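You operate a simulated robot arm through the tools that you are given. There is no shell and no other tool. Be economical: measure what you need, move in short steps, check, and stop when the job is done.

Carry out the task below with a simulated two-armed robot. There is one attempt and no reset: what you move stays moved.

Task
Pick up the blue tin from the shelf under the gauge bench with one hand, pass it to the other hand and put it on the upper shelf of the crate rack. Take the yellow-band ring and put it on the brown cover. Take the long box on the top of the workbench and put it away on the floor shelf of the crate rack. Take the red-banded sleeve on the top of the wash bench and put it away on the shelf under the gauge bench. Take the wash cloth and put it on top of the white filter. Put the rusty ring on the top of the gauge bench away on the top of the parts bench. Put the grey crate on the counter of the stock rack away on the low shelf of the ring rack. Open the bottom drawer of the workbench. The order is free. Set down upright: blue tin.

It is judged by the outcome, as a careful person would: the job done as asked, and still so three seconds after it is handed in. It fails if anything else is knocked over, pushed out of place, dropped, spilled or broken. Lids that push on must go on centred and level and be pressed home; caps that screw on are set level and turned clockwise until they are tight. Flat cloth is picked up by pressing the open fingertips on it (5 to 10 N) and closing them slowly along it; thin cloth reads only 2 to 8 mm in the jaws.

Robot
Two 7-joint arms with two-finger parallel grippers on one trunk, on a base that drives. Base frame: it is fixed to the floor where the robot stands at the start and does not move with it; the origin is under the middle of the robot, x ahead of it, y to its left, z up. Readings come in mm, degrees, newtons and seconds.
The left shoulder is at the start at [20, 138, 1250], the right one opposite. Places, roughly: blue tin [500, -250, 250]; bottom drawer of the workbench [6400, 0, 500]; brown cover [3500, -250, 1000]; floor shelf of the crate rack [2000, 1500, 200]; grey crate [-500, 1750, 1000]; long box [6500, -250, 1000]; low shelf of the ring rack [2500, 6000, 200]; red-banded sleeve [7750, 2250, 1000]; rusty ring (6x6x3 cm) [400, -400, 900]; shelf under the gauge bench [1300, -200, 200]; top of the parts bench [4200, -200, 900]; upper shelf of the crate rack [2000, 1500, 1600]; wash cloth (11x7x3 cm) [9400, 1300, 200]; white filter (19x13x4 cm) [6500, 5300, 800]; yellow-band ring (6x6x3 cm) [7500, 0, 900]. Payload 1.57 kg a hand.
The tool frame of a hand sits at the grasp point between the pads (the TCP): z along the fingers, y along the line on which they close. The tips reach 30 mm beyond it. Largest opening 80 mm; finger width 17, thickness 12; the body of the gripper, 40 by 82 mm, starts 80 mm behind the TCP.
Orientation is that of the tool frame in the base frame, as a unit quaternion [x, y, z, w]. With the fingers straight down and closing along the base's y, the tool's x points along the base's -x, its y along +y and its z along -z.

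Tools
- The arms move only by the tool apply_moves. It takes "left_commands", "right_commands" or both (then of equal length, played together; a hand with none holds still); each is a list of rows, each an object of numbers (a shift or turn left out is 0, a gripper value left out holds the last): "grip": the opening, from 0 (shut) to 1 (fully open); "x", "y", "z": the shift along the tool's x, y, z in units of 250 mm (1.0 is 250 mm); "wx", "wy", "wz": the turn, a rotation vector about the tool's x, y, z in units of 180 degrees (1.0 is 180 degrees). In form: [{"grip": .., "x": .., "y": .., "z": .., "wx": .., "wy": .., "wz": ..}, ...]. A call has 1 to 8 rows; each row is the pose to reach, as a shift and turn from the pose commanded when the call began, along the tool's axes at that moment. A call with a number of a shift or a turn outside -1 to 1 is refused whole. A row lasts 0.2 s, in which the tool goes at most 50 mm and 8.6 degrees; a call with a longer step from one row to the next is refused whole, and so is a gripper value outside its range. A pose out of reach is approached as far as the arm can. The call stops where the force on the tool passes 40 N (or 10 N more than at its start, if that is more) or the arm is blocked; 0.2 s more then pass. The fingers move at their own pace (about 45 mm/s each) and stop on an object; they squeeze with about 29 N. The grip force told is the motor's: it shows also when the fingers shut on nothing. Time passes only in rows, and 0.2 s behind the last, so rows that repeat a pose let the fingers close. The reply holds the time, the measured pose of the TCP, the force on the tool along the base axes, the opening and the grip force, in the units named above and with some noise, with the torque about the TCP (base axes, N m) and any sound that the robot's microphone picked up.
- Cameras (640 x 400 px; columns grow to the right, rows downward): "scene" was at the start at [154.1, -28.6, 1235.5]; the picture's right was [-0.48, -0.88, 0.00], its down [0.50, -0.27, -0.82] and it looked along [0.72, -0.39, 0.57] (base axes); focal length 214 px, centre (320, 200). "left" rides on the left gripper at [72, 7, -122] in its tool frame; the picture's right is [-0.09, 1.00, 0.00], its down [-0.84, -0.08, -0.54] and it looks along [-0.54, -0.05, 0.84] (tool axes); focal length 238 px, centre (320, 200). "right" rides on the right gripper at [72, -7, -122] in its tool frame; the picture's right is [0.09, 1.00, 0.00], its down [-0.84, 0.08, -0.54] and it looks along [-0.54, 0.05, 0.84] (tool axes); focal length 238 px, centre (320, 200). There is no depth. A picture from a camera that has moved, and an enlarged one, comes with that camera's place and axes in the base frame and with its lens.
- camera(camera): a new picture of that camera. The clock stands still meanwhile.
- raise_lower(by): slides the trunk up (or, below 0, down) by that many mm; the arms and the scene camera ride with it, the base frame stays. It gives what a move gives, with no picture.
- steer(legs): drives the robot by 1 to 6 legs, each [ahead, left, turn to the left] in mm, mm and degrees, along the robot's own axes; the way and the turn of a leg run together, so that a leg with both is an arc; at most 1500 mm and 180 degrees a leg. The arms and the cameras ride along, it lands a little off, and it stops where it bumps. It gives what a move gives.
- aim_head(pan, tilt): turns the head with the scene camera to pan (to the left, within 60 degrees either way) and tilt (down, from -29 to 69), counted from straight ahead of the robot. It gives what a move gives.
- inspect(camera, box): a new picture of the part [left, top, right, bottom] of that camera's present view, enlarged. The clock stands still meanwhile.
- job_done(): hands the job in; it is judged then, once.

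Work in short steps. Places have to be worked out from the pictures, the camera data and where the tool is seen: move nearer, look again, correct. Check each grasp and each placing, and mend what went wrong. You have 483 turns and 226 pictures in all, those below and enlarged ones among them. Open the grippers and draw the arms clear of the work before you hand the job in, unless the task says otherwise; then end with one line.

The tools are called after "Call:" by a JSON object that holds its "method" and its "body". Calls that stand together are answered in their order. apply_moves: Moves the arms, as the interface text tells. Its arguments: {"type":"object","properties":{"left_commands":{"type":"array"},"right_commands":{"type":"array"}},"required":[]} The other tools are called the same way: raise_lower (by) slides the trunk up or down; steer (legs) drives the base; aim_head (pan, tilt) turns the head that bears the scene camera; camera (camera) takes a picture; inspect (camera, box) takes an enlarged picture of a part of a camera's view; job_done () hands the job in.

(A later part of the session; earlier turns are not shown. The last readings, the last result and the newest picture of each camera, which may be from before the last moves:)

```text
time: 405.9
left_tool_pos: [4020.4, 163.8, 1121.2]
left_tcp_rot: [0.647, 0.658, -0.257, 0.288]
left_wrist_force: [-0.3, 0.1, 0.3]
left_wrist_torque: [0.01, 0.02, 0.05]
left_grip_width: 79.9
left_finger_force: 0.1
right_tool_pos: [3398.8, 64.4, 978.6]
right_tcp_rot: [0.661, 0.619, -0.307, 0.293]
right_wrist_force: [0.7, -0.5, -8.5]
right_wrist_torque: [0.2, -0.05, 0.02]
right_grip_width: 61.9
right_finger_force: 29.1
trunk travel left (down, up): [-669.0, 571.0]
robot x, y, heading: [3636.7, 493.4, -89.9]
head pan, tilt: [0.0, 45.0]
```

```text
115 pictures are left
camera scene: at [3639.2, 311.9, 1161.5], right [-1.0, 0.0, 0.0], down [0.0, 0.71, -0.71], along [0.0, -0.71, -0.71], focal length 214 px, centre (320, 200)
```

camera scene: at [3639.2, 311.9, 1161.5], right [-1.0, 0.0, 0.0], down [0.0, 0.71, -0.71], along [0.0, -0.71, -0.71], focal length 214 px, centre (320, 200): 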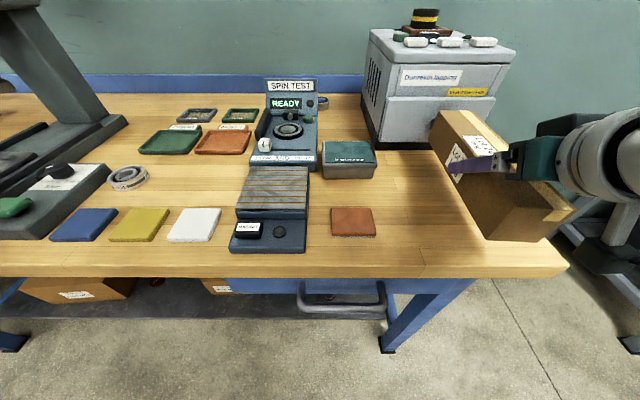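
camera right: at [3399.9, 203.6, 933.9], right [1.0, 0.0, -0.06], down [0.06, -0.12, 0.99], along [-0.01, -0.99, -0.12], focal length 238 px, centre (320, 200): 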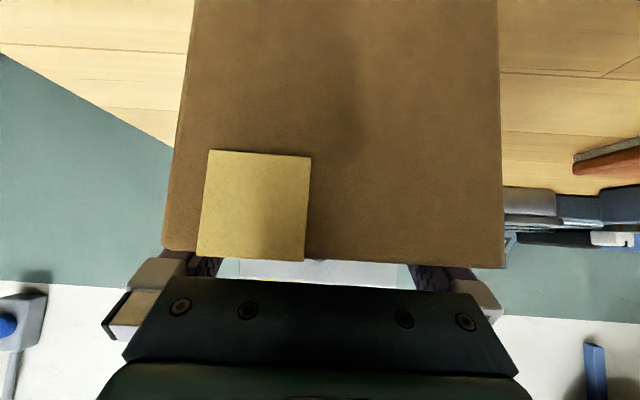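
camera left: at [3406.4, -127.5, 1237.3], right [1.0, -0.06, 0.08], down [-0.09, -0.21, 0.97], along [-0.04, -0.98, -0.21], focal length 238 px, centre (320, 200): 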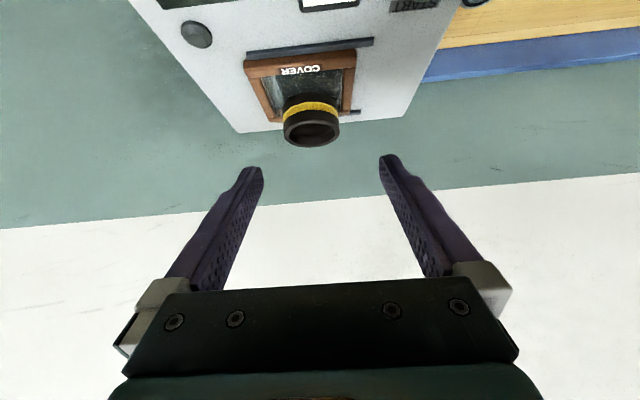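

The box is held level with the hand pitched. I drive to the crate rack, face it, and look at the floor shelf.

Call:
{"method": "steer", "body": {"legs": [[-200, 0, 0], [0, -1400, 0], [0, 0, 180]]}}

Call:
{"method": "raise_lower", "body": {"by": -400}}

Call:
{"method": "camera", "body": {"camera": "scene"}}

```text
time: 421.5
left_tool_pos: [1835.7, 1000.5, 1121.5]
left_tcp_rot: [0.67, -0.634, -0.293, -0.252]
left_wrist_force: [-0.2, -0.2, 0.8]
left_wrist_torque: [-0.01, -0.01, 0.02]
left_grip_width: 80.2
left_finger_force: 0.1
right_tool_pos: [2455.0, 1122.4, 979.6]
right_tcp_rot: [-0.63, 0.65, 0.298, 0.303]
right_wrist_force: [-0.5, 0.5, -8.3]
right_wrist_torque: [-0.22, 0.01, -0.02]
right_grip_width: 61.7
right_finger_force: 29.1
trunk travel left (down, up): [-669.0, 571.0]
robot x, y, heading: [2234.7, 685.7, 92.1]
head pan, tilt: [0.0, 45.0]
```

```text
time: 425.3
left_tool_pos: [1835.6, 1001.0, 722.0]
left_tcp_rot: [0.67, -0.634, -0.293, -0.251]
left_wrist_force: [-0.7, 0.5, 0.4]
left_wrist_torque: [-0.02, 0.0, -0.03]
left_grip_width: 80.0
left_finger_force: 0.0
right_tool_pos: [2454.0, 1121.1, 578.7]
right_tcp_rot: [-0.63, 0.651, 0.297, 0.302]
right_wrist_force: [-0.1, 0.9, -9.0]
right_wrist_torque: [-0.24, 0.01, 0.02]
right_grip_width: 61.9
right_finger_force: 29.2
trunk travel left (down, up): [-269.0, 971.0]
robot x, y, heading: [2231.1, 684.8, 91.9]
head pan, tilt: [0.0, 45.0]
```

```text
114 pictures are left
camera scene: at [2226.4, 866.3, 761.6], right [1.0, 0.04, 0.0], down [0.03, -0.71, -0.71], along [-0.03, 0.71, -0.71], focal length 214 px, centre (320, 200)
```

scene: 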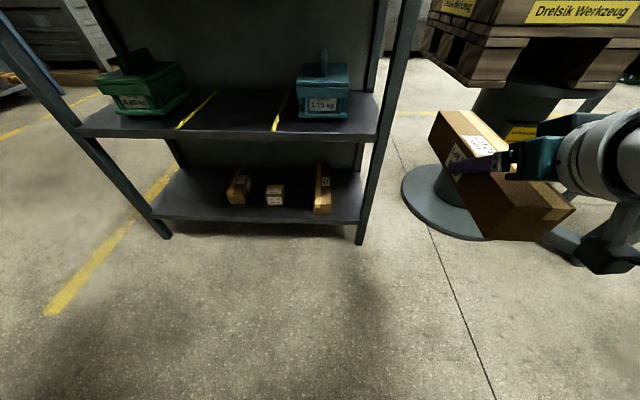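

Free floor-shelf space is x≈1610–1860. I shift left so the box lines up at x≈1735, lower the trunk fully, and look.

Call:
{"method": "steer", "body": {"legs": [[0, 733, -1.9]]}}

Call:
{"method": "raise_lower", "body": {"by": -265}}

Call:
{"method": "camera", "body": {"camera": "scene"}}

Call:
{"method": "camera", "body": {"camera": "right"}}

```text
time: 429.3
left_tool_pos: [1114.6, 994.9, 721.6]
left_tcp_rot: [0.66, -0.644, -0.289, -0.255]
left_wrist_force: [-0.2, -0.4, 0.0]
left_wrist_torque: [-0.03, 0.02, 0.0]
left_grip_width: 80.3
left_finger_force: 0.0
right_tool_pos: [1736.8, 1098.8, 579.8]
right_tcp_rot: [-0.62, 0.659, 0.294, 0.307]
right_wrist_force: [0.1, 0.3, -8.6]
right_wrist_torque: [-0.24, -0.02, 0.03]
right_grip_width: 61.8
right_finger_force: 29.3
trunk travel left (down, up): [-269.0, 971.0]
robot x, y, heading: [1503.0, 668.5, 90.2]
head pan, tilt: [0.0, 45.0]
```

```text
time: 432.0
left_tool_pos: [1114.2, 996.4, 457.8]
left_tcp_rot: [0.66, -0.644, -0.289, -0.255]
left_wrist_force: [-0.3, -0.4, 0.5]
left_wrist_torque: [0.05, -0.01, -0.02]
left_grip_width: 80.0
left_finger_force: 0.0
right_tool_pos: [1735.0, 1099.2, 312.6]
right_tcp_rot: [-0.622, 0.659, 0.293, 0.305]
right_wrist_force: [0.3, 0.2, -8.4]
right_wrist_torque: [-0.25, 0.01, -0.01]
right_grip_width: 61.9
right_finger_force: 29.5
trunk travel left (down, up): [-4.0, 1236.0]
robot x, y, heading: [1503.9, 669.4, 90.4]
head pan, tilt: [0.0, 45.0]
```

```text
113 pictures are left
camera scene: at [1500.1, 849.7, 496.6], right [1.0, 0.01, 0.0], down [0.01, -0.71, -0.71], along [-0.01, 0.71, -0.71], focal length 214 px, centre (320, 200)
```

scene: 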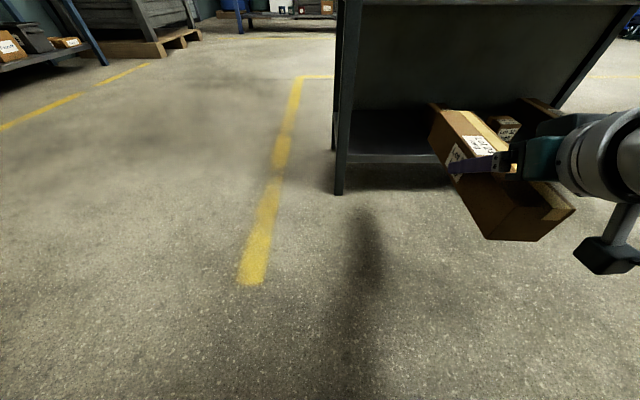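

```text
112 pictures are left
camera right: at [1734.7, 957.8, 335.9], right [-1.0, 0.0, -0.06], down [-0.06, 0.12, 0.99], along [0.01, 0.99, -0.12], focal length 238 px, centre (320, 200)
```

right: 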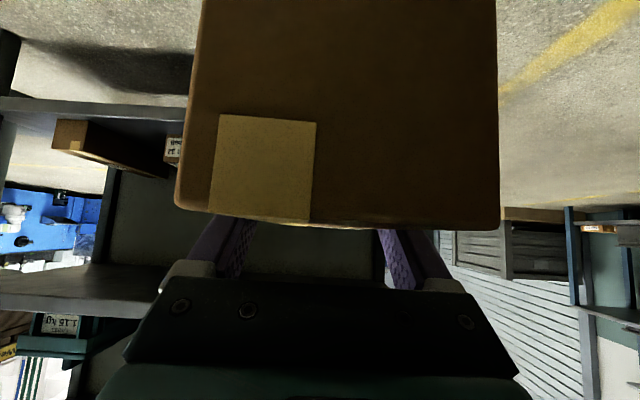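

The box is still level; rack's left post is at x≈1555. I lower the hand 65 mm and drive ahead 240 mm into the bay.

Call:
{"method": "apply_moves", "body": {"right_commands": [{"x": 0.1, "z": 0.084}, {"x": 0.2, "z": 0.167}]}}

Call:
{"method": "steer", "body": {"legs": [[240, 0, 0]]}}

Call:
{"method": "camera", "body": {"camera": "scene"}}

Call:
{"method": "camera", "body": {"camera": "right"}}

```text
time: 432.6
left_tool_pos: [1113.9, 994.9, 457.2]
left_tcp_rot: [0.661, -0.644, -0.289, -0.255]
left_wrist_force: [-0.1, -0.1, -0.3]
left_wrist_torque: [-0.01, -0.02, 0.03]
left_grip_width: 80.1
left_finger_force: 0.0
right_tool_pos: [1734.6, 1096.2, 246.1]
right_tcp_rot: [-0.621, 0.66, 0.293, 0.306]
right_wrist_force: [0.3, -0.2, -9.0]
right_wrist_torque: [-0.22, 0.02, 0.02]
right_grip_width: 61.8
right_finger_force: 29.0
trunk travel left (down, up): [-4.0, 1236.0]
robot x, y, heading: [1498.0, 672.5, 90.5]
head pan, tilt: [0.0, 45.0]
```

```text
time: 434.4
left_tool_pos: [1110.0, 1230.9, 454.7]
left_tcp_rot: [0.662, -0.644, -0.288, -0.254]
left_wrist_force: [0.6, -0.9, 0.6]
left_wrist_torque: [0.01, 0.01, 0.04]
left_grip_width: 80.3
left_finger_force: 0.0
right_tool_pos: [1731.7, 1335.0, 246.1]
right_tcp_rot: [-0.622, 0.659, 0.292, 0.305]
right_wrist_force: [0.3, -0.5, -8.9]
right_wrist_torque: [-0.22, 0.03, -0.02]
right_grip_width: 61.9
right_finger_force: 29.2
trunk travel left (down, up): [-4.0, 1236.0]
robot x, y, heading: [1501.1, 910.9, 90.7]
head pan, tilt: [0.0, 45.0]
```

```text
111 pictures are left
camera scene: at [1497.3, 1086.2, 496.2], right [1.0, 0.01, 0.0], down [0.01, -0.71, -0.71], along [-0.01, 0.7, -0.71], focal length 214 px, centre (320, 200)
```

scene: 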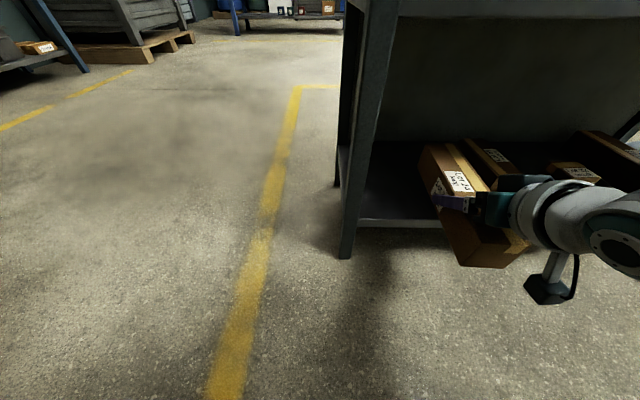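

```text
110 pictures are left
camera right: at [1731.1, 1193.9, 268.5], right [-1.0, -0.01, -0.06], down [-0.06, 0.13, 0.99], along [0.0, 0.99, -0.13], focal length 238 px, centre (320, 200)
```

right: 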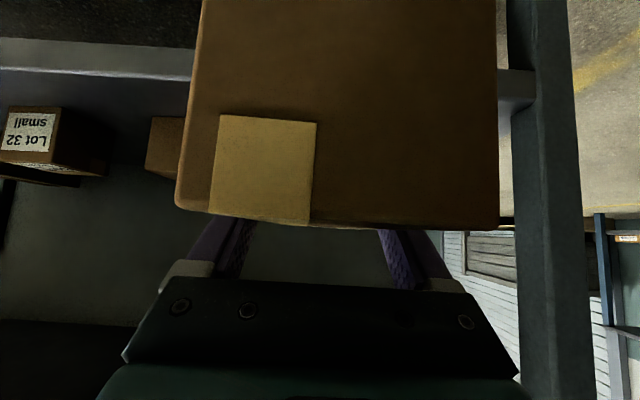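

The neighbour box is ≥80 mm away. I drive 90 mm further, then extend and lower the arm.

Call:
{"method": "steer", "body": {"legs": [[90, 0, 0]]}}

Call:
{"method": "apply_moves", "body": {"right_commands": [{"x": -0.08, "z": 0.1}, {"x": -0.13, "z": 0.2}]}}

Call:
{"method": "camera", "body": {"camera": "scene"}}

```text
time: 435.5
left_tool_pos: [1109.7, 1317.2, 455.7]
left_tcp_rot: [0.661, -0.644, -0.288, -0.254]
left_wrist_force: [-0.6, -0.2, 0.3]
left_wrist_torque: [0.02, 0.03, -0.02]
left_grip_width: 79.9
left_finger_force: 0.0
right_tool_pos: [1730.3, 1420.5, 243.5]
right_tcp_rot: [-0.623, 0.659, 0.292, 0.303]
right_wrist_force: [-0.1, -1.1, -8.9]
right_wrist_torque: [-0.19, 0.04, 0.01]
right_grip_width: 61.8
right_finger_force: 28.9
trunk travel left (down, up): [-4.0, 1236.0]
robot x, y, heading: [1494.2, 998.4, 90.7]
head pan, tilt: [0.0, 45.0]
```

```text
time: 436.1
left_tool_pos: [1109.2, 1323.9, 456.9]
left_tcp_rot: [0.662, -0.643, -0.289, -0.254]
left_wrist_force: [0.7, -0.1, 0.3]
left_wrist_torque: [0.0, -0.02, -0.02]
left_grip_width: 79.9
left_finger_force: 0.0
right_tool_pos: [1732.6, 1485.9, 238.5]
right_tcp_rot: [-0.623, 0.659, 0.292, 0.303]
right_wrist_force: [0.5, 0.0, -8.7]
right_wrist_torque: [-0.23, 0.05, -0.02]
right_grip_width: 62.0
right_finger_force: 29.1
trunk travel left (down, up): [-4.0, 1236.0]
robot x, y, heading: [1498.0, 996.8, 90.7]
head pan, tilt: [0.0, 45.0]
```

```text
109 pictures are left
camera scene: at [1495.8, 1179.3, 496.6], right [1.0, 0.01, 0.0], down [0.01, -0.71, -0.71], along [-0.01, 0.71, -0.71], focal length 214 px, centre (320, 200)
```

scene: 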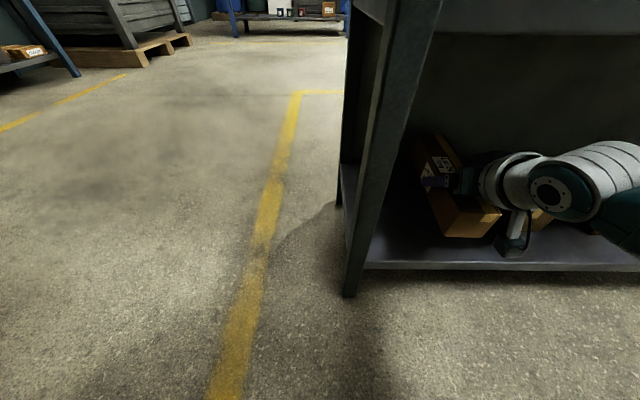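

I lower in steps until the box touches the deck.

Call:
{"method": "apply_moves", "body": {"right_commands": [{"x": 0.046, "z": 0.039}, {"x": 0.092, "z": 0.077}, {"x": 0.107, "z": 0.09}, {"x": 0.122, "z": 0.103}, {"x": 0.137, "z": 0.116}]}}

```text
time: 437.3
left_tool_pos: [1110.9, 1323.9, 457.3]
left_tcp_rot: [0.662, -0.643, -0.288, -0.254]
left_wrist_force: [0.2, 0.1, 0.0]
left_wrist_torque: [0.03, -0.01, 0.05]
left_grip_width: 79.8
left_finger_force: 0.0
right_tool_pos: [1734.5, 1488.8, 199.6]
right_tcp_rot: [-0.622, 0.656, 0.297, 0.309]
right_wrist_force: [-2.9, -12.0, 27.5]
right_wrist_torque: [-0.29, -1.0, -0.7]
right_grip_width: 62.0
right_finger_force: 28.6
trunk travel left (down, up): [-4.0, 1236.0]
robot x, y, heading: [1498.2, 998.6, 90.9]
head pan, tilt: [0.0, 45.0]
```

Contact with the deck. I ease, release, and retreat along the tool axis.

Call:
{"method": "apply_moves", "body": {"right_commands": [{"x": -0.012, "z": -0.01}, {"x": -0.012, "z": -0.01, "grip": 0.85}, {"x": -0.012, "z": -0.01, "grip": 0.95}, {"x": -0.012, "z": -0.01, "grip": 0.95}, {"x": -0.02, "z": -0.12}, {"x": -0.03, "z": -0.3}, {"x": -0.03, "z": -0.48}]}}

Call:
{"method": "steer", "body": {"legs": [[-350, 0, 0]]}}

Call:
{"method": "camera", "body": {"camera": "right"}}

```text
time: 438.9
left_tool_pos: [1110.1, 1324.0, 457.0]
left_tcp_rot: [0.662, -0.643, -0.289, -0.255]
left_wrist_force: [0.2, 0.0, 0.4]
left_wrist_torque: [-0.03, -0.02, 0.01]
left_grip_width: 79.6
left_finger_force: 0.1
right_tool_pos: [1729.8, 1397.7, 277.1]
right_tcp_rot: [-0.623, 0.659, 0.291, 0.304]
right_wrist_force: [0.6, 0.1, -0.1]
right_wrist_torque: [0.03, -0.02, 0.01]
right_grip_width: 75.8
right_finger_force: 0.0
trunk travel left (down, up): [-4.0, 1236.0]
robot x, y, heading: [1497.4, 999.8, 90.7]
head pan, tilt: [0.0, 45.0]
```

```text
time: 441.1
left_tool_pos: [1113.5, 976.5, 458.2]
left_tcp_rot: [0.662, -0.643, -0.289, -0.255]
left_wrist_force: [-0.8, -0.4, 0.4]
left_wrist_torque: [-0.05, -0.01, 0.0]
left_grip_width: 79.9
left_finger_force: 0.1
right_tool_pos: [1733.9, 1052.3, 278.5]
right_tcp_rot: [-0.622, 0.658, 0.293, 0.305]
right_wrist_force: [-0.2, -0.9, -0.6]
right_wrist_torque: [0.02, 0.0, 0.01]
right_grip_width: 75.8
right_finger_force: 0.2
trunk travel left (down, up): [-4.0, 1236.0]
robot x, y, heading: [1501.3, 649.2, 90.7]
head pan, tilt: [0.0, 45.0]
```

```text
108 pictures are left
camera right: at [1733.0, 912.4, 301.4], right [-1.0, -0.01, -0.07], down [-0.07, 0.13, 0.99], along [0.0, 0.99, -0.13], focal length 238 px, centre (320, 200)
```

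right: 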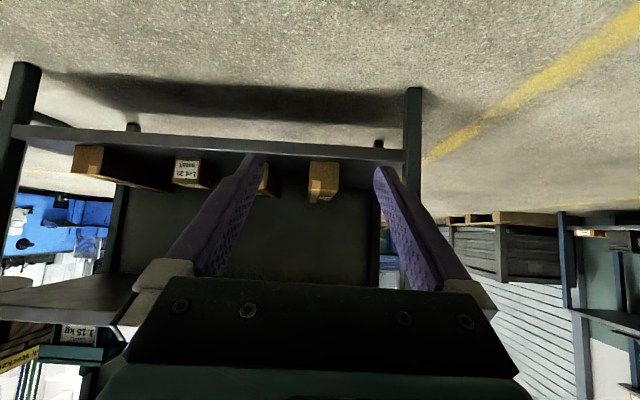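

The long box is on the floor shelf. Next, the grey crate at the stock rack: I raise the trunk and drive back left to look.

Call:
{"method": "raise_lower", "body": {"by": 400}}

Call:
{"method": "raise_lower", "body": {"by": 300}}

Call:
{"method": "steer", "body": {"legs": [[0, 800, 0], [0, 0, 40]]}}

Call:
{"method": "aim_head", "body": {"pan": 0, "tilt": 30}}

Call:
{"method": "camera", "body": {"camera": "scene"}}

```text
time: 445.0
left_tool_pos: [1114.5, 974.8, 856.7]
left_tcp_rot: [0.662, -0.643, -0.289, -0.255]
left_wrist_force: [0.3, -0.2, -0.4]
left_wrist_torque: [-0.01, -0.01, 0.0]
left_grip_width: 79.9
left_finger_force: 0.1
right_tool_pos: [1734.7, 1050.6, 678.5]
right_tcp_rot: [-0.623, 0.659, 0.292, 0.305]
right_wrist_force: [-0.5, 1.7, 0.6]
right_wrist_torque: [0.0, -0.03, 0.01]
right_grip_width: 76.0
right_finger_force: 0.1
trunk travel left (down, up): [-404.0, 836.0]
robot x, y, heading: [1500.8, 650.4, 90.6]
head pan, tilt: [0.0, 45.0]
```

```text
time: 448.0
left_tool_pos: [1113.6, 975.5, 1157.3]
left_tcp_rot: [0.662, -0.643, -0.29, -0.255]
left_wrist_force: [-1.1, 0.2, 0.3]
left_wrist_torque: [-0.01, -0.02, -0.01]
left_grip_width: 80.0
left_finger_force: 0.0
right_tool_pos: [1733.2, 1051.1, 977.9]
right_tcp_rot: [-0.622, 0.658, 0.293, 0.306]
right_wrist_force: [0.2, -0.8, 0.5]
right_wrist_torque: [0.01, -0.04, 0.01]
right_grip_width: 76.1
right_finger_force: 0.0
trunk travel left (down, up): [-704.0, 536.0]
robot x, y, heading: [1502.7, 644.8, 90.7]
head pan, tilt: [0.0, 45.0]
```

```text
time: 454.1
left_tool_pos: [206.9, 647.9, 1157.3]
left_tcp_rot: [0.841, -0.38, -0.358, -0.141]
left_wrist_force: [-1.1, 0.5, 0.1]
left_wrist_torque: [0.01, 0.03, 0.0]
left_grip_width: 80.1
left_finger_force: 0.1
right_tool_pos: [634.4, 1103.3, 977.8]
right_tcp_rot: [0.81, -0.407, -0.379, -0.187]
right_wrist_force: [0.1, 1.0, -0.4]
right_wrist_torque: [-0.02, 0.0, 0.0]
right_grip_width: 76.0
right_finger_force: 0.0
trunk travel left (down, up): [-704.0, 536.0]
robot x, y, heading: [711.8, 647.2, 130.2]
head pan, tilt: [0.0, 45.0]
```

```text
time: 454.9
left_tool_pos: [206.2, 648.1, 1157.3]
left_tcp_rot: [0.841, -0.38, -0.359, -0.142]
left_wrist_force: [0.3, -0.6, -0.2]
left_wrist_torque: [-0.02, 0.01, 0.01]
left_grip_width: 79.9
left_finger_force: 0.1
right_tool_pos: [634.8, 1102.5, 979.1]
right_tcp_rot: [0.809, -0.408, -0.379, -0.187]
right_wrist_force: [0.3, 0.3, -0.3]
right_wrist_torque: [0.03, 0.01, 0.03]
right_grip_width: 75.9
right_finger_force: 0.1
trunk travel left (down, up): [-704.0, 536.0]
robot x, y, heading: [711.6, 643.1, 130.2]
head pan, tilt: [0.0, 30.0]
```

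```text
107 pictures are left
camera scene: at [591.2, 790.4, 1219.2], right [0.76, 0.65, 0.0], down [0.32, -0.38, -0.87], along [-0.56, 0.66, -0.5], focal length 214 px, centre (320, 200)
```

scene: 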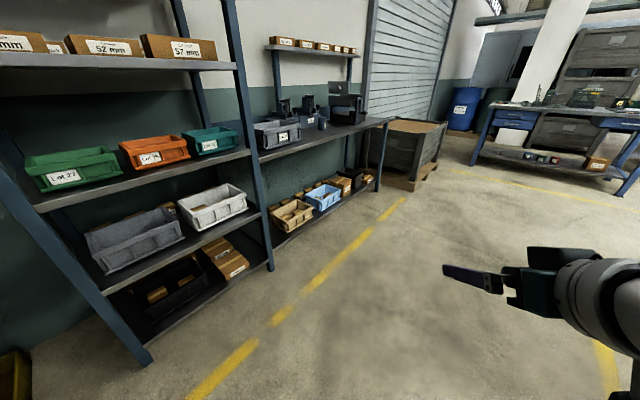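

The grey crate stands on the counter section at about (-500, 1680). I turn to face the stock rack and slide over to it.

Call:
{"method": "steer", "body": {"legs": [[0, 0, 49.8], [150, -1050, 0]]}}

Call:
{"method": "camera", "body": {"camera": "scene"}}

```text
time: 462.6
left_tool_pos: [226.3, 1302.0, 1156.5]
left_tcp_rot: [0.923, 0.009, -0.385, 0.023]
left_wrist_force: [-0.3, 0.4, 0.6]
left_wrist_torque: [-0.01, -0.01, 0.02]
left_grip_width: 80.3
left_finger_force: 0.1
right_tool_pos: [155.9, 1922.3, 978.8]
right_tcp_rot: [0.906, -0.029, -0.423, -0.01]
right_wrist_force: [-0.3, 0.4, -0.5]
right_wrist_torque: [0.04, -0.01, -0.01]
right_grip_width: 76.1
right_finger_force: 0.0
trunk travel left (down, up): [-704.0, 536.0]
robot x, y, heading: [555.0, 1684.6, -179.7]
head pan, tilt: [0.0, 30.0]
```

```text
106 pictures are left
camera scene: at [366.6, 1685.3, 1219.3], right [0.0, 1.0, 0.0], down [0.5, 0.0, -0.87], along [-0.87, 0.0, -0.5], focal length 214 px, centre (320, 200)
```

scene: 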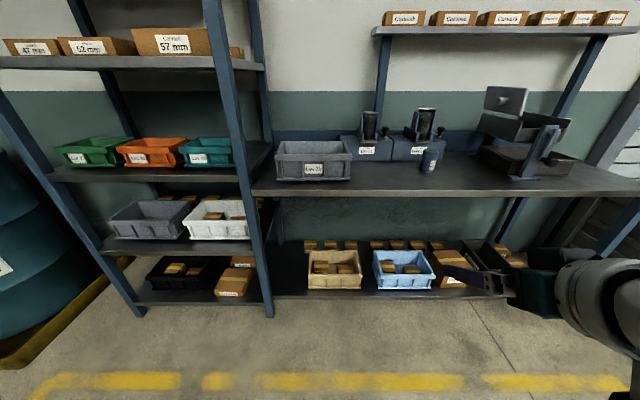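

I zoom on the crate to see its shape and label.

Call:
{"method": "inspect", "body": {"camera": "scene", "box": [230, 90, 440, 220]}}

```text
3.05 times, centred on (335, 155) of scene
camera zoom: at [366.6, 1685.3, 1219.3], right [0.0, 1.0, 0.0], down [0.5, 0.0, -0.87], along [-0.87, 0.0, -0.5], focal length 654 px, centre (274, 337)
```

zoom: 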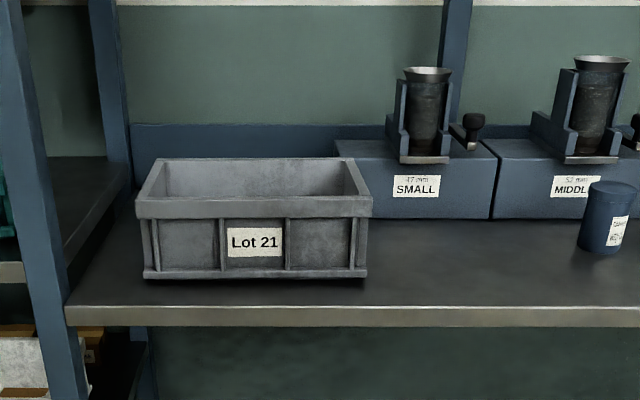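

The crate (Lot 21) is empty; its left end is only ~45 mm from the post, too tight for a hand. I'll nudge it ~70 mm to the right with the left fist from inside, then lift with both hands. First I set the arms: left in and closed, right raised.

Call:
{"method": "apply_moves", "body": {"left_commands": [{"x": -0.017, "y": -0.151, "z": 0.055, "grip": 0.6}, {"x": -0.034, "y": -0.302, "z": 0.11, "grip": 0.3}, {"x": -0.05, "y": -0.454, "z": 0.166, "grip": 0.0}, {"x": -0.067, "y": -0.605, "z": 0.221, "grip": 0.0}, {"x": -0.084, "y": -0.756, "z": 0.276, "grip": 0.0}], "right_commands": [{"x": -0.092, "z": -0.077}, {"x": -0.184, "z": -0.154}, {"x": -0.276, "z": -0.231}, {"x": -0.368, "z": -0.308}, {"x": -0.46, "z": -0.385}]}}

Call:
{"method": "steer", "body": {"legs": [[300, -190, -0.3]]}}

Call:
{"method": "camera", "body": {"camera": "left"}}

Call:
{"method": "camera", "body": {"camera": "scene"}}

```text
time: 463.8
left_tool_pos: [154.5, 1488.3, 1117.0]
left_tcp_rot: [0.923, 0.01, -0.385, 0.024]
left_wrist_force: [0.6, 0.2, 0.5]
left_wrist_torque: [-0.02, -0.05, -0.04]
left_grip_width: 0.1
left_finger_force: 12.6
right_tool_pos: [154.3, 1923.5, 1129.3]
right_tcp_rot: [0.906, -0.029, -0.422, -0.01]
right_wrist_force: [0.3, -0.3, 0.5]
right_wrist_torque: [0.0, 0.02, -0.01]
right_grip_width: 75.7
right_finger_force: 0.1
trunk travel left (down, up): [-704.0, 536.0]
robot x, y, heading: [554.8, 1684.0, -179.8]
head pan, tilt: [0.0, 30.0]
```

```text
time: 466.0
left_tool_pos: [-142.4, 1678.3, 1117.3]
left_tcp_rot: [0.923, 0.005, -0.385, 0.022]
left_wrist_force: [-0.1, -0.4, 0.5]
left_wrist_torque: [-0.01, -0.01, 0.02]
left_grip_width: 0.1
left_finger_force: 21.0
right_tool_pos: [-138.8, 2114.3, 1128.8]
right_tcp_rot: [0.906, -0.033, -0.423, -0.013]
right_wrist_force: [0.6, 0.3, 0.9]
right_wrist_torque: [0.02, 0.02, -0.01]
right_grip_width: 75.8
right_finger_force: 0.0
trunk travel left (down, up): [-704.0, 536.0]
robot x, y, heading: [259.5, 1869.2, 179.7]
head pan, tilt: [0.0, 30.0]
```

```text
104 pictures are left
camera left: at [-4.4, 1675.2, 1151.4], right [-0.04, -0.99, 0.1], down [-0.21, 0.11, 0.97], along [-0.98, 0.02, -0.21], focal length 238 px, centre (320, 200)
```

left: 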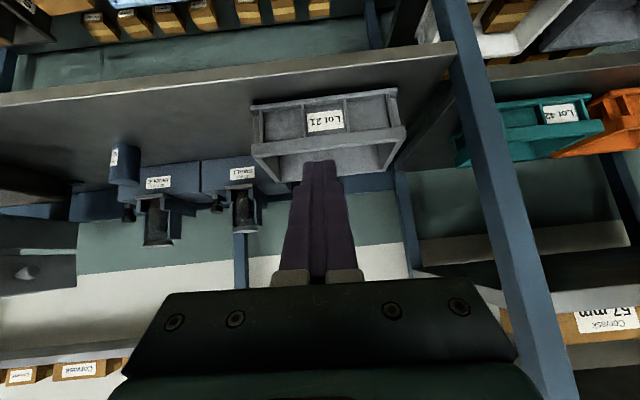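

```text
103 pictures are left
camera scene: at [70.9, 1874.3, 1219.3], right [0.0, 1.0, 0.0], down [0.5, 0.0, -0.87], along [-0.87, 0.0, -0.5], focal length 214 px, centre (320, 200)
```

scene: 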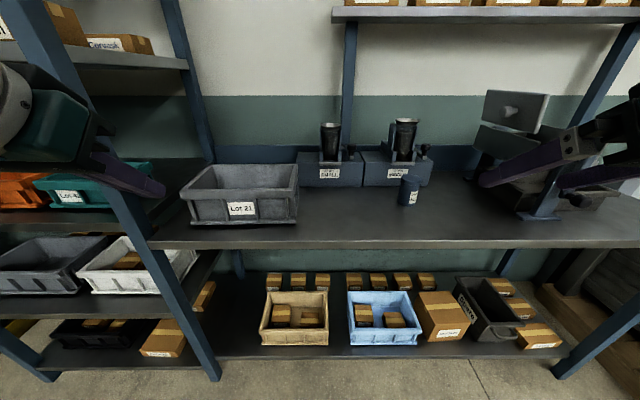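

I approach: drive 160 mm closer and lower the trunk 100 mm; hands still above the counter.

Call:
{"method": "steer", "body": {"legs": [[160, 0, 0.3]]}}

Call:
{"method": "raise_lower", "body": {"by": -60}}

Call:
{"method": "camera", "body": {"camera": "left"}}

```text
time: 467.4
left_tool_pos: [-303.5, 1676.2, 1116.3]
left_tcp_rot: [0.923, 0.01, -0.384, 0.023]
left_wrist_force: [-0.1, -0.3, 0.2]
left_wrist_torque: [-0.05, 0.03, -0.01]
left_grip_width: 0.2
left_finger_force: 21.6
right_tool_pos: [-303.9, 2110.3, 1129.2]
right_tcp_rot: [0.906, -0.029, -0.422, -0.011]
right_wrist_force: [0.3, 0.6, 0.0]
right_wrist_torque: [0.01, -0.01, 0.01]
right_grip_width: 76.1
right_finger_force: 0.1
trunk travel left (down, up): [-704.0, 536.0]
robot x, y, heading: [97.5, 1870.8, -179.9]
head pan, tilt: [0.0, 30.0]
```

```text
time: 468.4
left_tool_pos: [-303.9, 1674.3, 1057.1]
left_tcp_rot: [0.923, 0.01, -0.385, 0.023]
left_wrist_force: [0.0, -0.3, 0.0]
left_wrist_torque: [0.01, 0.0, -0.03]
left_grip_width: 0.0
left_finger_force: 21.3
right_tool_pos: [-304.8, 2111.2, 1069.1]
right_tcp_rot: [0.906, -0.03, -0.422, -0.011]
right_wrist_force: [1.4, -0.3, -0.1]
right_wrist_torque: [0.0, 0.0, -0.01]
right_grip_width: 76.1
right_finger_force: 0.1
trunk travel left (down, up): [-644.0, 596.0]
robot x, y, heading: [96.9, 1872.6, -180.0]
head pan, tilt: [0.0, 30.0]
```

```text
102 pictures are left
camera left: at [-166.1, 1673.2, 1091.4], right [-0.03, -0.99, 0.1], down [-0.21, 0.1, 0.97], along [-0.98, 0.01, -0.21], focal length 238 px, centre (320, 200)
```

left: 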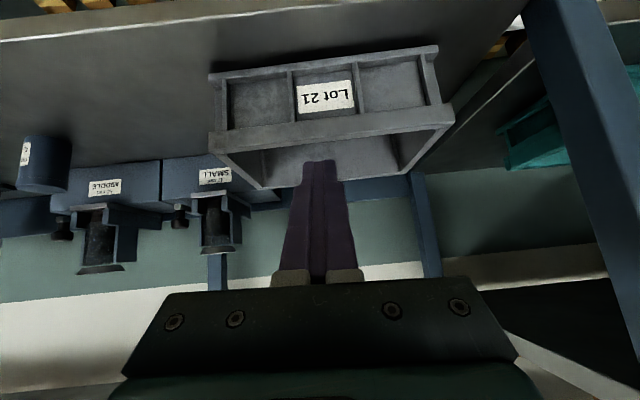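

I move the fist forward over the crate and then down into it.

Call:
{"method": "apply_moves", "body": {"left_commands": [{"x": -0.1, "y": -0.046, "z": 0.1}, {"x": -0.2, "y": -0.092, "z": 0.2}, {"x": -0.3, "y": -0.138, "z": 0.3}, {"x": -0.411, "y": -0.184, "z": 0.407}, {"x": -0.28, "y": -0.19, "z": 0.537}, {"x": -0.149, "y": -0.197, "z": 0.666}]}}

Call:
{"method": "camera", "body": {"camera": "left"}}

Call:
{"method": "camera", "body": {"camera": "scene"}}

```text
time: 469.9
left_tool_pos: [-453.5, 1716.9, 966.0]
left_tcp_rot: [0.922, 0.009, -0.387, 0.022]
left_wrist_force: [0.4, 0.1, 4.9]
left_wrist_torque: [0.0, -0.03, -0.05]
left_grip_width: 0.0
left_finger_force: 21.4
right_tool_pos: [-303.4, 2110.1, 1069.0]
right_tcp_rot: [0.906, -0.029, -0.423, -0.01]
right_wrist_force: [-0.4, -0.3, 0.1]
right_wrist_torque: [0.0, 0.0, -0.01]
right_grip_width: 75.8
right_finger_force: 0.2
trunk travel left (down, up): [-644.0, 596.0]
robot x, y, heading: [96.9, 1876.9, -179.9]
head pan, tilt: [0.0, 30.0]
```

```text
101 pictures are left
camera left: at [-314.5, 1714.7, 999.1], right [-0.03, -0.99, 0.1], down [-0.2, 0.1, 0.97], along [-0.98, 0.01, -0.2], focal length 238 px, centre (320, 200)
```

left: 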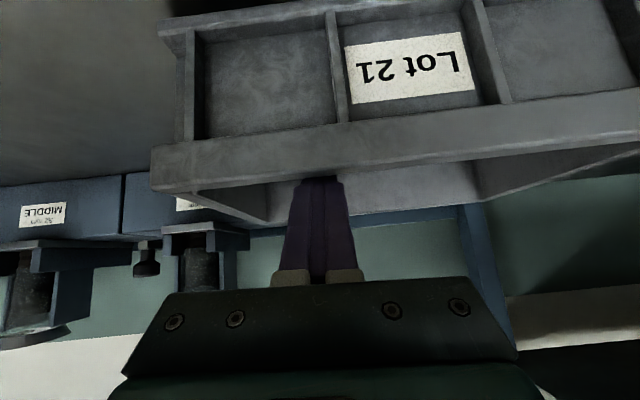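

```text
100 pictures are left
camera scene: at [-92.7, 1872.8, 1159.6], right [0.0, 1.0, 0.0], down [0.5, 0.0, -0.87], along [-0.87, 0.0, -0.5], focal length 214 px, centre (320, 200)
```

scene: 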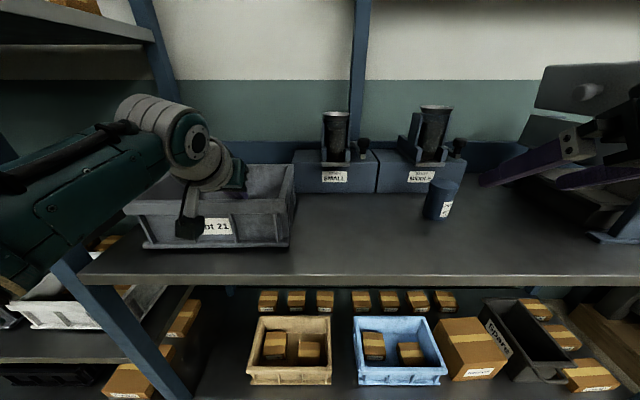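

Fist is inside the crate. I push sideways (+y) in steps to slide the crate about 70 mm.

Call:
{"method": "apply_moves", "body": {"left_commands": [{"x": -0.015, "y": -0.1, "z": -0.015}, {"x": -0.015, "y": -0.2, "z": -0.015}, {"x": -0.015, "y": -0.28, "z": -0.015}, {"x": -0.015, "y": -0.36, "z": -0.015}, {"x": -0.015, "y": -0.44, "z": -0.015}]}}

Call:
{"method": "camera", "body": {"camera": "scene"}}

```text
time: 471.1
left_tool_pos: [-453.6, 1825.7, 966.3]
left_tcp_rot: [0.923, 0.01, -0.384, 0.023]
left_wrist_force: [-0.6, -0.7, 0.6]
left_wrist_torque: [0.06, -0.03, -0.02]
left_grip_width: 0.0
left_finger_force: 21.4
right_tool_pos: [-303.1, 2111.8, 1068.0]
right_tcp_rot: [0.906, -0.03, -0.421, -0.011]
right_wrist_force: [0.6, 0.4, 0.3]
right_wrist_torque: [0.01, 0.01, 0.01]
right_grip_width: 75.9
right_finger_force: 0.1
trunk travel left (down, up): [-644.0, 596.0]
robot x, y, heading: [92.5, 1873.9, -179.6]
head pan, tilt: [0.0, 30.0]
```

```text
99 pictures are left
camera scene: at [-92.4, 1872.9, 1159.3], right [0.0, 1.0, 0.0], down [0.5, 0.0, -0.87], along [-0.87, 0.0, -0.5], focal length 214 px, centre (320, 200)
```

scene: 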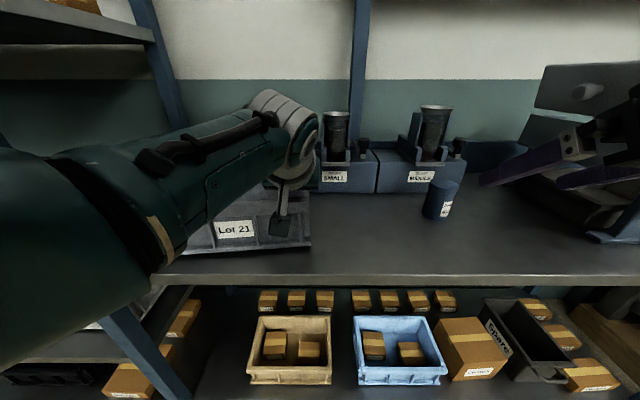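

It moved ~35 mm. I push 40 mm more.

Call:
{"method": "apply_moves", "body": {"left_commands": [{"y": -0.08}, {"y": -0.17}]}}

Call:
{"method": "apply_moves", "body": {"left_commands": [{"y": 0.06}, {"x": -0.14, "y": 0.08, "z": -0.14}, {"x": -0.28, "y": 0.1, "z": -0.28}, {"x": -0.2, "y": 0.1, "z": -0.42}, {"x": -0.12, "y": 0.1, "z": -0.56}]}}

Call:
{"method": "steer", "body": {"legs": [[-150, 0, 0]]}}

Call:
{"method": "camera", "body": {"camera": "scene"}}

```text
time: 471.6
left_tool_pos: [-457.7, 1860.3, 963.7]
left_tcp_rot: [0.923, 0.014, -0.384, 0.028]
left_wrist_force: [-2.0, -2.4, 3.4]
left_wrist_torque: [-0.01, -0.02, 0.06]
left_grip_width: 0.1
left_finger_force: 21.1
right_tool_pos: [-304.4, 2110.1, 1068.0]
right_tcp_rot: [0.906, -0.03, -0.423, -0.011]
right_wrist_force: [0.5, -0.7, 0.8]
right_wrist_torque: [0.0, 0.01, -0.02]
right_grip_width: 76.0
right_finger_force: 0.1
trunk travel left (down, up): [-644.0, 596.0]
robot x, y, heading: [96.9, 1870.5, -180.0]
head pan, tilt: [0.0, 30.0]
```

```text
time: 473.1
left_tool_pos: [-386.5, 1811.4, 1078.1]
left_tcp_rot: [0.92, 0.024, -0.386, 0.063]
left_wrist_force: [0.6, 0.6, 0.5]
left_wrist_torque: [-0.02, 0.01, 0.0]
left_grip_width: 0.0
left_finger_force: 21.5
right_tool_pos: [-303.0, 2112.2, 1068.7]
right_tcp_rot: [0.906, -0.03, -0.422, -0.011]
right_wrist_force: [-0.1, -0.6, 0.1]
right_wrist_torque: [-0.01, 0.0, 0.01]
right_grip_width: 75.8
right_finger_force: 0.1
trunk travel left (down, up): [-644.0, 596.0]
robot x, y, heading: [96.1, 1872.6, -179.8]
head pan, tilt: [0.0, 30.0]
stopped in row 5 (left hand): the arm was blocked; the commanded pose is now the measured one
```

```text
time: 474.4
left_tool_pos: [-236.2, 1810.3, 1079.0]
left_tcp_rot: [0.92, 0.027, -0.385, 0.064]
left_wrist_force: [0.3, 0.6, -1.1]
left_wrist_torque: [0.03, 0.0, -0.01]
left_grip_width: 0.0
left_finger_force: 21.3
right_tool_pos: [-155.1, 2110.6, 1069.0]
right_tcp_rot: [0.906, -0.029, -0.423, -0.011]
right_wrist_force: [-0.1, -1.2, 0.8]
right_wrist_torque: [0.02, 0.01, 0.0]
right_grip_width: 75.8
right_finger_force: 0.0
trunk travel left (down, up): [-644.0, 596.0]
robot x, y, heading: [245.5, 1874.4, -179.5]
head pan, tilt: [0.0, 30.0]
```

```text
98 pictures are left
camera scene: at [57.2, 1873.6, 1157.9], right [0.0, 1.0, 0.0], down [0.51, 0.0, -0.86], along [-0.86, 0.0, -0.51], focal length 214 px, centre (320, 200)
```

scene: 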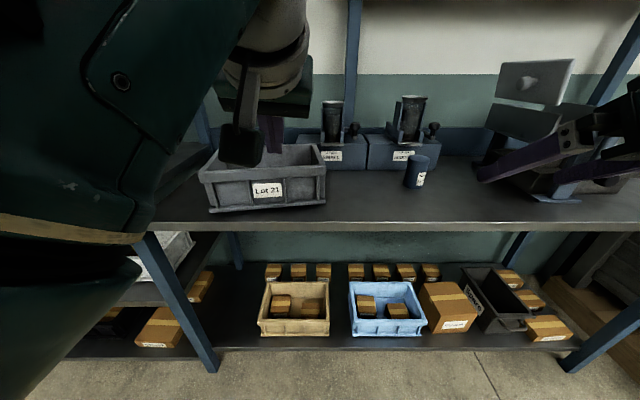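

The crate has moved right and turned ~9°. I tidy both hands: left outward with orientation corrected, right inward, both open, then align the robot with the crate (turn 9°).

Call:
{"method": "apply_moves", "body": {"left_commands": [{"x": -0.029, "y": 0.154, "z": -0.045, "wx": 0.015, "grip": 0.4}, {"x": -0.057, "y": 0.309, "z": -0.089, "wx": 0.03, "grip": 0.8}, {"x": -0.086, "y": 0.463, "z": -0.134, "wx": 0.044, "wy": 0.002, "grip": 1.0}, {"x": -0.086, "y": 0.463, "z": -0.134, "wx": 0.044, "wy": 0.002, "grip": 1.0}], "right_commands": [{"y": 0.1}, {"y": 0.2}, {"y": 0.28}, {"y": 0.28, "grip": 1.0}]}}

Call:
{"method": "steer", "body": {"legs": [[0, 0, 9], [0, 30, 0]]}}

Call:
{"method": "camera", "body": {"camera": "scene"}}

```text
time: 475.4
left_tool_pos: [-215.9, 1701.2, 1129.2]
left_tcp_rot: [0.924, -0.001, -0.383, -0.001]
left_wrist_force: [-0.7, 0.0, -0.2]
left_wrist_torque: [0.0, 0.04, 0.01]
left_grip_width: 80.2
left_finger_force: 0.0
right_tool_pos: [-161.2, 2038.5, 1068.7]
right_tcp_rot: [0.906, -0.028, -0.422, -0.009]
right_wrist_force: [0.6, 0.0, -0.6]
right_wrist_torque: [-0.02, -0.03, 0.01]
right_grip_width: 79.8
right_finger_force: 0.0
trunk travel left (down, up): [-644.0, 596.0]
robot x, y, heading: [244.3, 1873.4, -179.6]
head pan, tilt: [0.0, 30.0]
```

```text
time: 476.9
left_tool_pos: [-178.9, 1601.1, 1128.5]
left_tcp_rot: [0.921, 0.073, -0.382, 0.031]
left_wrist_force: [0.2, 0.6, 0.4]
left_wrist_torque: [0.03, -0.01, 0.03]
left_grip_width: 79.9
left_finger_force: 0.1
right_tool_pos: [-176.6, 1945.7, 1068.5]
right_tcp_rot: [0.905, 0.044, -0.422, 0.023]
right_wrist_force: [0.4, 0.4, 0.4]
right_wrist_torque: [-0.02, -0.01, -0.02]
right_grip_width: 80.2
right_finger_force: 0.0
trunk travel left (down, up): [-644.0, 596.0]
robot x, y, heading: [249.5, 1842.2, -170.6]
head pan, tilt: [0.0, 30.0]
```

```text
97 pictures are left
camera scene: at [64.2, 1813.9, 1159.3], right [-0.16, 0.99, 0.0], down [0.49, 0.08, -0.87], along [-0.85, -0.14, -0.5], focal length 214 px, centre (320, 200)
```

scene: 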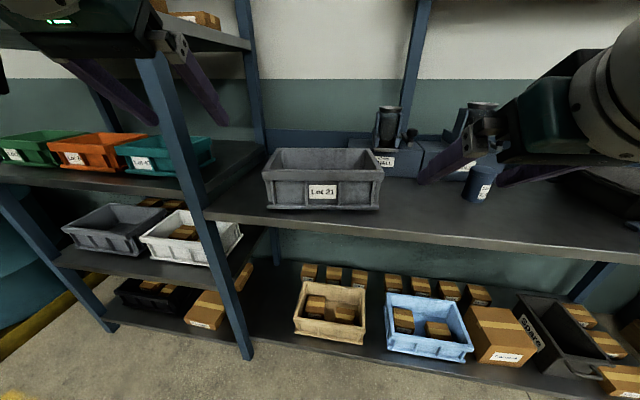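

The robot is aligned with the crate (centre ≈ 9 mm right of axis, rim z≈975, centre 697 mm ahead). I drive 140 mm ahead and pose both hands above its end walls.

Call:
{"method": "steer", "body": {"legs": [[140, 0, 0]]}}

Call:
{"method": "apply_moves", "body": {"left_commands": [{"x": -0.025, "y": -0.056, "z": 0.11}, {"x": -0.05, "y": -0.112, "z": 0.219}, {"x": -0.074, "y": -0.168, "z": 0.329}, {"x": -0.099, "y": -0.224, "z": 0.438}], "right_commands": [{"x": -0.099, "y": 0.05, "z": 0.118, "wx": -0.0035, "wz": -0.003}, {"x": -0.198, "y": 0.1, "z": 0.236, "wx": -0.007, "wz": -0.006}, {"x": -0.297, "y": 0.15, "z": 0.354, "wx": -0.0105, "wz": -0.009}, {"x": -0.396, "y": 0.2, "z": 0.472, "wx": -0.014, "wz": -0.012}]}}

Call:
{"method": "camera", "body": {"camera": "left"}}

Call:
{"method": "camera", "body": {"camera": "right"}}

Call:
{"method": "camera", "body": {"camera": "scene"}}

```text
time: 478.2
left_tool_pos: [-316.3, 1579.3, 1127.5]
left_tcp_rot: [0.921, 0.073, -0.382, 0.031]
left_wrist_force: [-0.6, 0.0, 0.2]
left_wrist_torque: [-0.02, -0.02, 0.0]
left_grip_width: 79.9
left_finger_force: 0.0
right_tool_pos: [-314.5, 1923.7, 1068.9]
right_tcp_rot: [0.906, 0.044, -0.421, 0.023]
right_wrist_force: [0.1, 0.0, -0.3]
right_wrist_torque: [-0.02, 0.0, 0.01]
right_grip_width: 80.0
right_finger_force: 0.0
trunk travel left (down, up): [-644.0, 596.0]
robot x, y, heading: [112.8, 1820.7, -170.7]
head pan, tilt: [0.0, 30.0]
```

```text
time: 479.2
left_tool_pos: [-421.2, 1621.7, 1069.3]
left_tcp_rot: [0.921, 0.072, -0.382, 0.03]
left_wrist_force: [-0.1, 0.1, 0.1]
left_wrist_torque: [0.02, -0.03, 0.03]
left_grip_width: 80.0
left_finger_force: 0.2
right_tool_pos: [-464.0, 1857.1, 1069.2]
right_tcp_rot: [0.903, 0.071, -0.422, 0.036]
right_wrist_force: [-0.3, 0.3, -0.1]
right_wrist_torque: [0.01, 0.04, 0.01]
right_grip_width: 79.9
right_finger_force: 0.1
trunk travel left (down, up): [-644.0, 596.0]
robot x, y, heading: [112.5, 1822.2, -170.5]
head pan, tilt: [0.0, 30.0]
```

```text
96 pictures are left
camera left: at [-284.0, 1634.3, 1102.8], right [0.09, -0.99, 0.07], down [-0.22, 0.04, 0.98], along [-0.97, -0.1, -0.21], focal length 238 px, centre (320, 200)
```

left: 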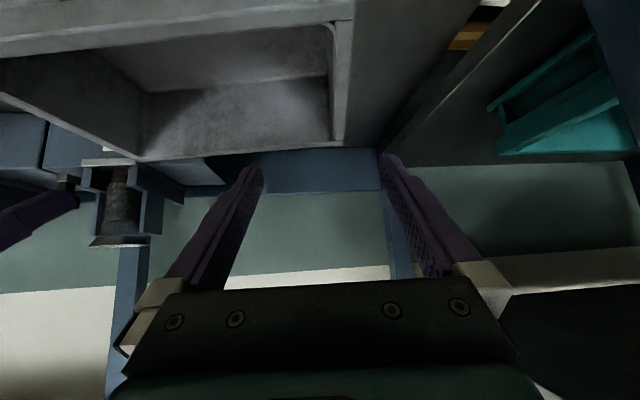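

```text
95 pictures are left
camera right: at [-327.9, 1885.7, 1091.2], right [0.21, -0.97, -0.07], down [-0.11, -0.09, 0.99], along [-0.97, -0.21, -0.13], focal length 238 px, centre (320, 200)
```

right: 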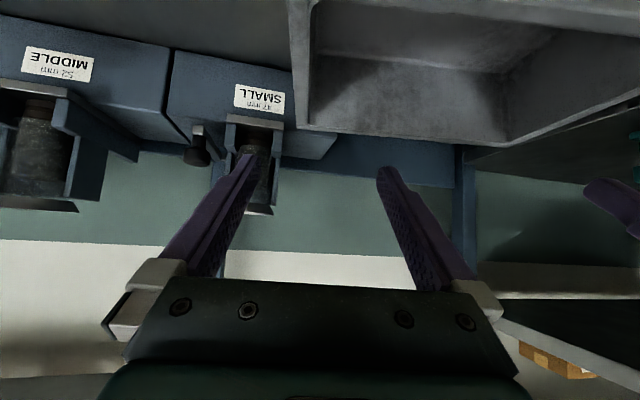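

```text
94 pictures are left
camera scene: at [-74.2, 1791.3, 1159.4], right [-0.16, 0.99, 0.0], down [0.49, 0.08, -0.87], along [-0.85, -0.14, -0.5], focal length 214 px, centre (320, 200)
```

scene: 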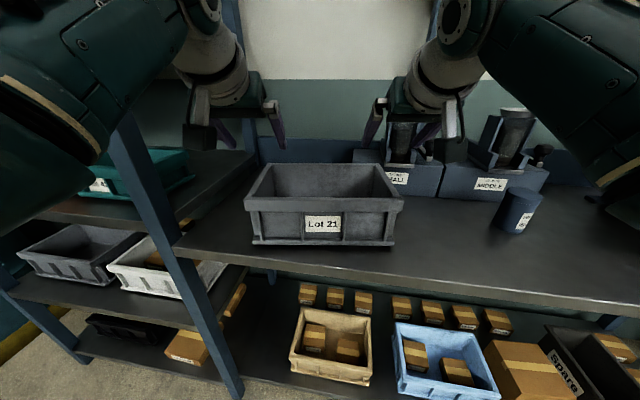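

From the hand views the end walls are at +128 / -147 mm lateral and the centre ~40 mm further ahead. I correct both hands, drive 40 mm, lower 75 mm and look again.

Call:
{"method": "apply_moves", "body": {"left_commands": [{"y": 0.034}, {"y": 0.068}], "right_commands": [{"y": -0.036}, {"y": -0.072}]}}

Call:
{"method": "steer", "body": {"legs": [[38, 0, 0]]}}

Call:
{"method": "raise_lower", "body": {"by": -70}}

Call:
{"method": "camera", "body": {"camera": "left"}}

Call:
{"method": "camera", "body": {"camera": "right"}}

```text
time: 479.8
left_tool_pos: [-416.8, 1603.5, 1069.6]
left_tcp_rot: [0.921, 0.072, -0.382, 0.03]
left_wrist_force: [0.0, 0.4, -0.4]
left_wrist_torque: [-0.04, 0.01, -0.03]
left_grip_width: 79.9
left_finger_force: 0.1
right_tool_pos: [-464.6, 1876.0, 1068.3]
right_tcp_rot: [0.904, 0.069, -0.421, 0.035]
right_wrist_force: [-0.9, -0.4, -0.6]
right_wrist_torque: [-0.02, -0.03, -0.01]
right_grip_width: 80.0
right_finger_force: 0.0
trunk travel left (down, up): [-644.0, 596.0]
robot x, y, heading: [114.6, 1819.3, -170.5]
head pan, tilt: [0.0, 30.0]
```

```text
time: 480.7
left_tool_pos: [-454.5, 1598.0, 1067.9]
left_tcp_rot: [0.921, 0.073, -0.381, 0.031]
left_wrist_force: [-0.2, -0.2, -0.3]
left_wrist_torque: [-0.03, -0.01, -0.01]
left_grip_width: 80.1
left_finger_force: 0.1
right_tool_pos: [-502.4, 1869.4, 1067.6]
right_tcp_rot: [0.904, 0.069, -0.42, 0.035]
right_wrist_force: [1.0, 0.6, 0.8]
right_wrist_torque: [-0.02, 0.0, 0.0]
right_grip_width: 80.0
right_finger_force: 0.1
trunk travel left (down, up): [-644.0, 596.0]
robot x, y, heading: [72.4, 1815.3, -170.7]
head pan, tilt: [0.0, 30.0]
```

```text
time: 481.8
left_tool_pos: [-453.7, 1596.7, 998.4]
left_tcp_rot: [0.921, 0.073, -0.381, 0.031]
left_wrist_force: [-0.6, 0.3, 0.4]
left_wrist_torque: [0.02, 0.0, -0.02]
left_grip_width: 79.9
left_finger_force: 0.1
right_tool_pos: [-502.3, 1869.7, 997.3]
right_tcp_rot: [0.903, 0.07, -0.422, 0.036]
right_wrist_force: [0.3, 0.4, 0.2]
right_wrist_torque: [0.01, 0.0, -0.01]
right_grip_width: 79.9
right_finger_force: 0.1
trunk travel left (down, up): [-574.0, 666.0]
robot x, y, heading: [73.1, 1814.1, -170.8]
head pan, tilt: [0.0, 30.0]
```

```text
93 pictures are left
camera left: at [-316.7, 1611.2, 1032.6], right [0.09, -0.99, 0.07], down [-0.22, 0.04, 0.97], along [-0.97, -0.1, -0.21], focal length 238 px, centre (320, 200)
```

left: 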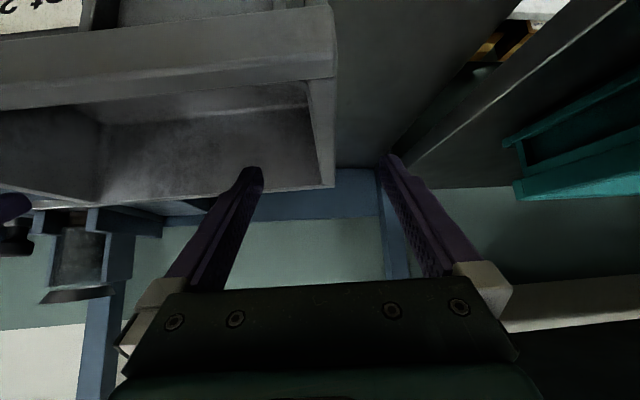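

```text
92 pictures are left
camera right: at [-366.3, 1898.4, 1020.4], right [0.21, -0.97, -0.07], down [-0.11, -0.09, 0.99], along [-0.97, -0.2, -0.13], focal length 238 px, centre (320, 200)
```

right: 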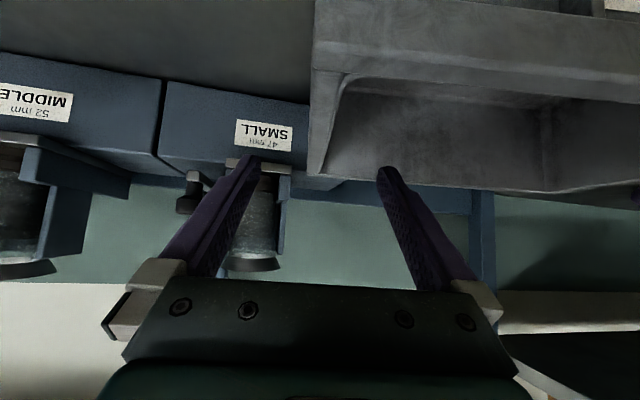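

Both end walls are centred between the fingers. I lower 45 mm and look at the engagement.

Call:
{"method": "raise_lower", "body": {"by": -45}}

Call:
{"method": "camera", "body": {"camera": "left"}}

Call:
{"method": "camera", "body": {"camera": "right"}}

```text
time: 482.7
left_tool_pos: [-453.7, 1597.7, 951.1]
left_tcp_rot: [0.921, 0.072, -0.382, 0.03]
left_wrist_force: [0.4, 0.3, -0.1]
left_wrist_torque: [0.0, 0.01, 0.02]
left_grip_width: 80.1
left_finger_force: 0.0
right_tool_pos: [-501.9, 1870.7, 953.0]
right_tcp_rot: [0.904, 0.069, -0.42, 0.035]
right_wrist_force: [-0.5, -0.2, 0.0]
right_wrist_torque: [0.0, 0.0, -0.02]
right_grip_width: 79.9
right_finger_force: 0.1
trunk travel left (down, up): [-529.0, 711.0]
robot x, y, heading: [74.5, 1814.8, -170.6]
head pan, tilt: [0.0, 30.0]
```

```text
91 pictures are left
camera left: at [-316.8, 1611.2, 987.6], right [0.09, -0.99, 0.07], down [-0.22, 0.04, 0.97], along [-0.97, -0.1, -0.21], focal length 238 px, centre (320, 200)
```

left: 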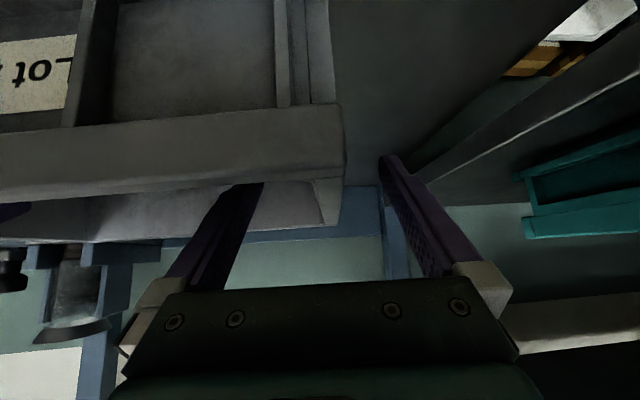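

```text
90 pictures are left
camera right: at [-366.3, 1898.4, 975.4], right [0.21, -0.97, -0.07], down [-0.11, -0.09, 0.99], along [-0.97, -0.2, -0.13], focal length 238 px, centre (320, 200)
```

right: 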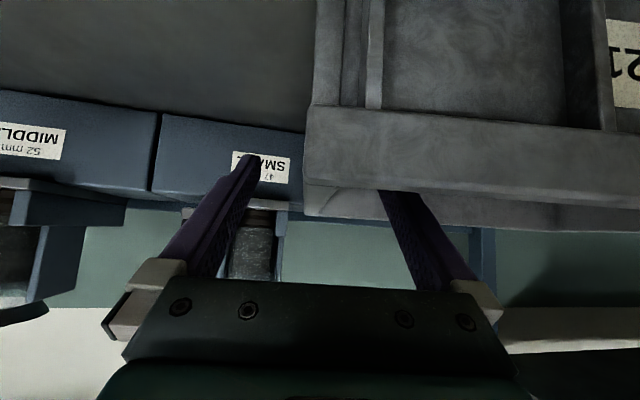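

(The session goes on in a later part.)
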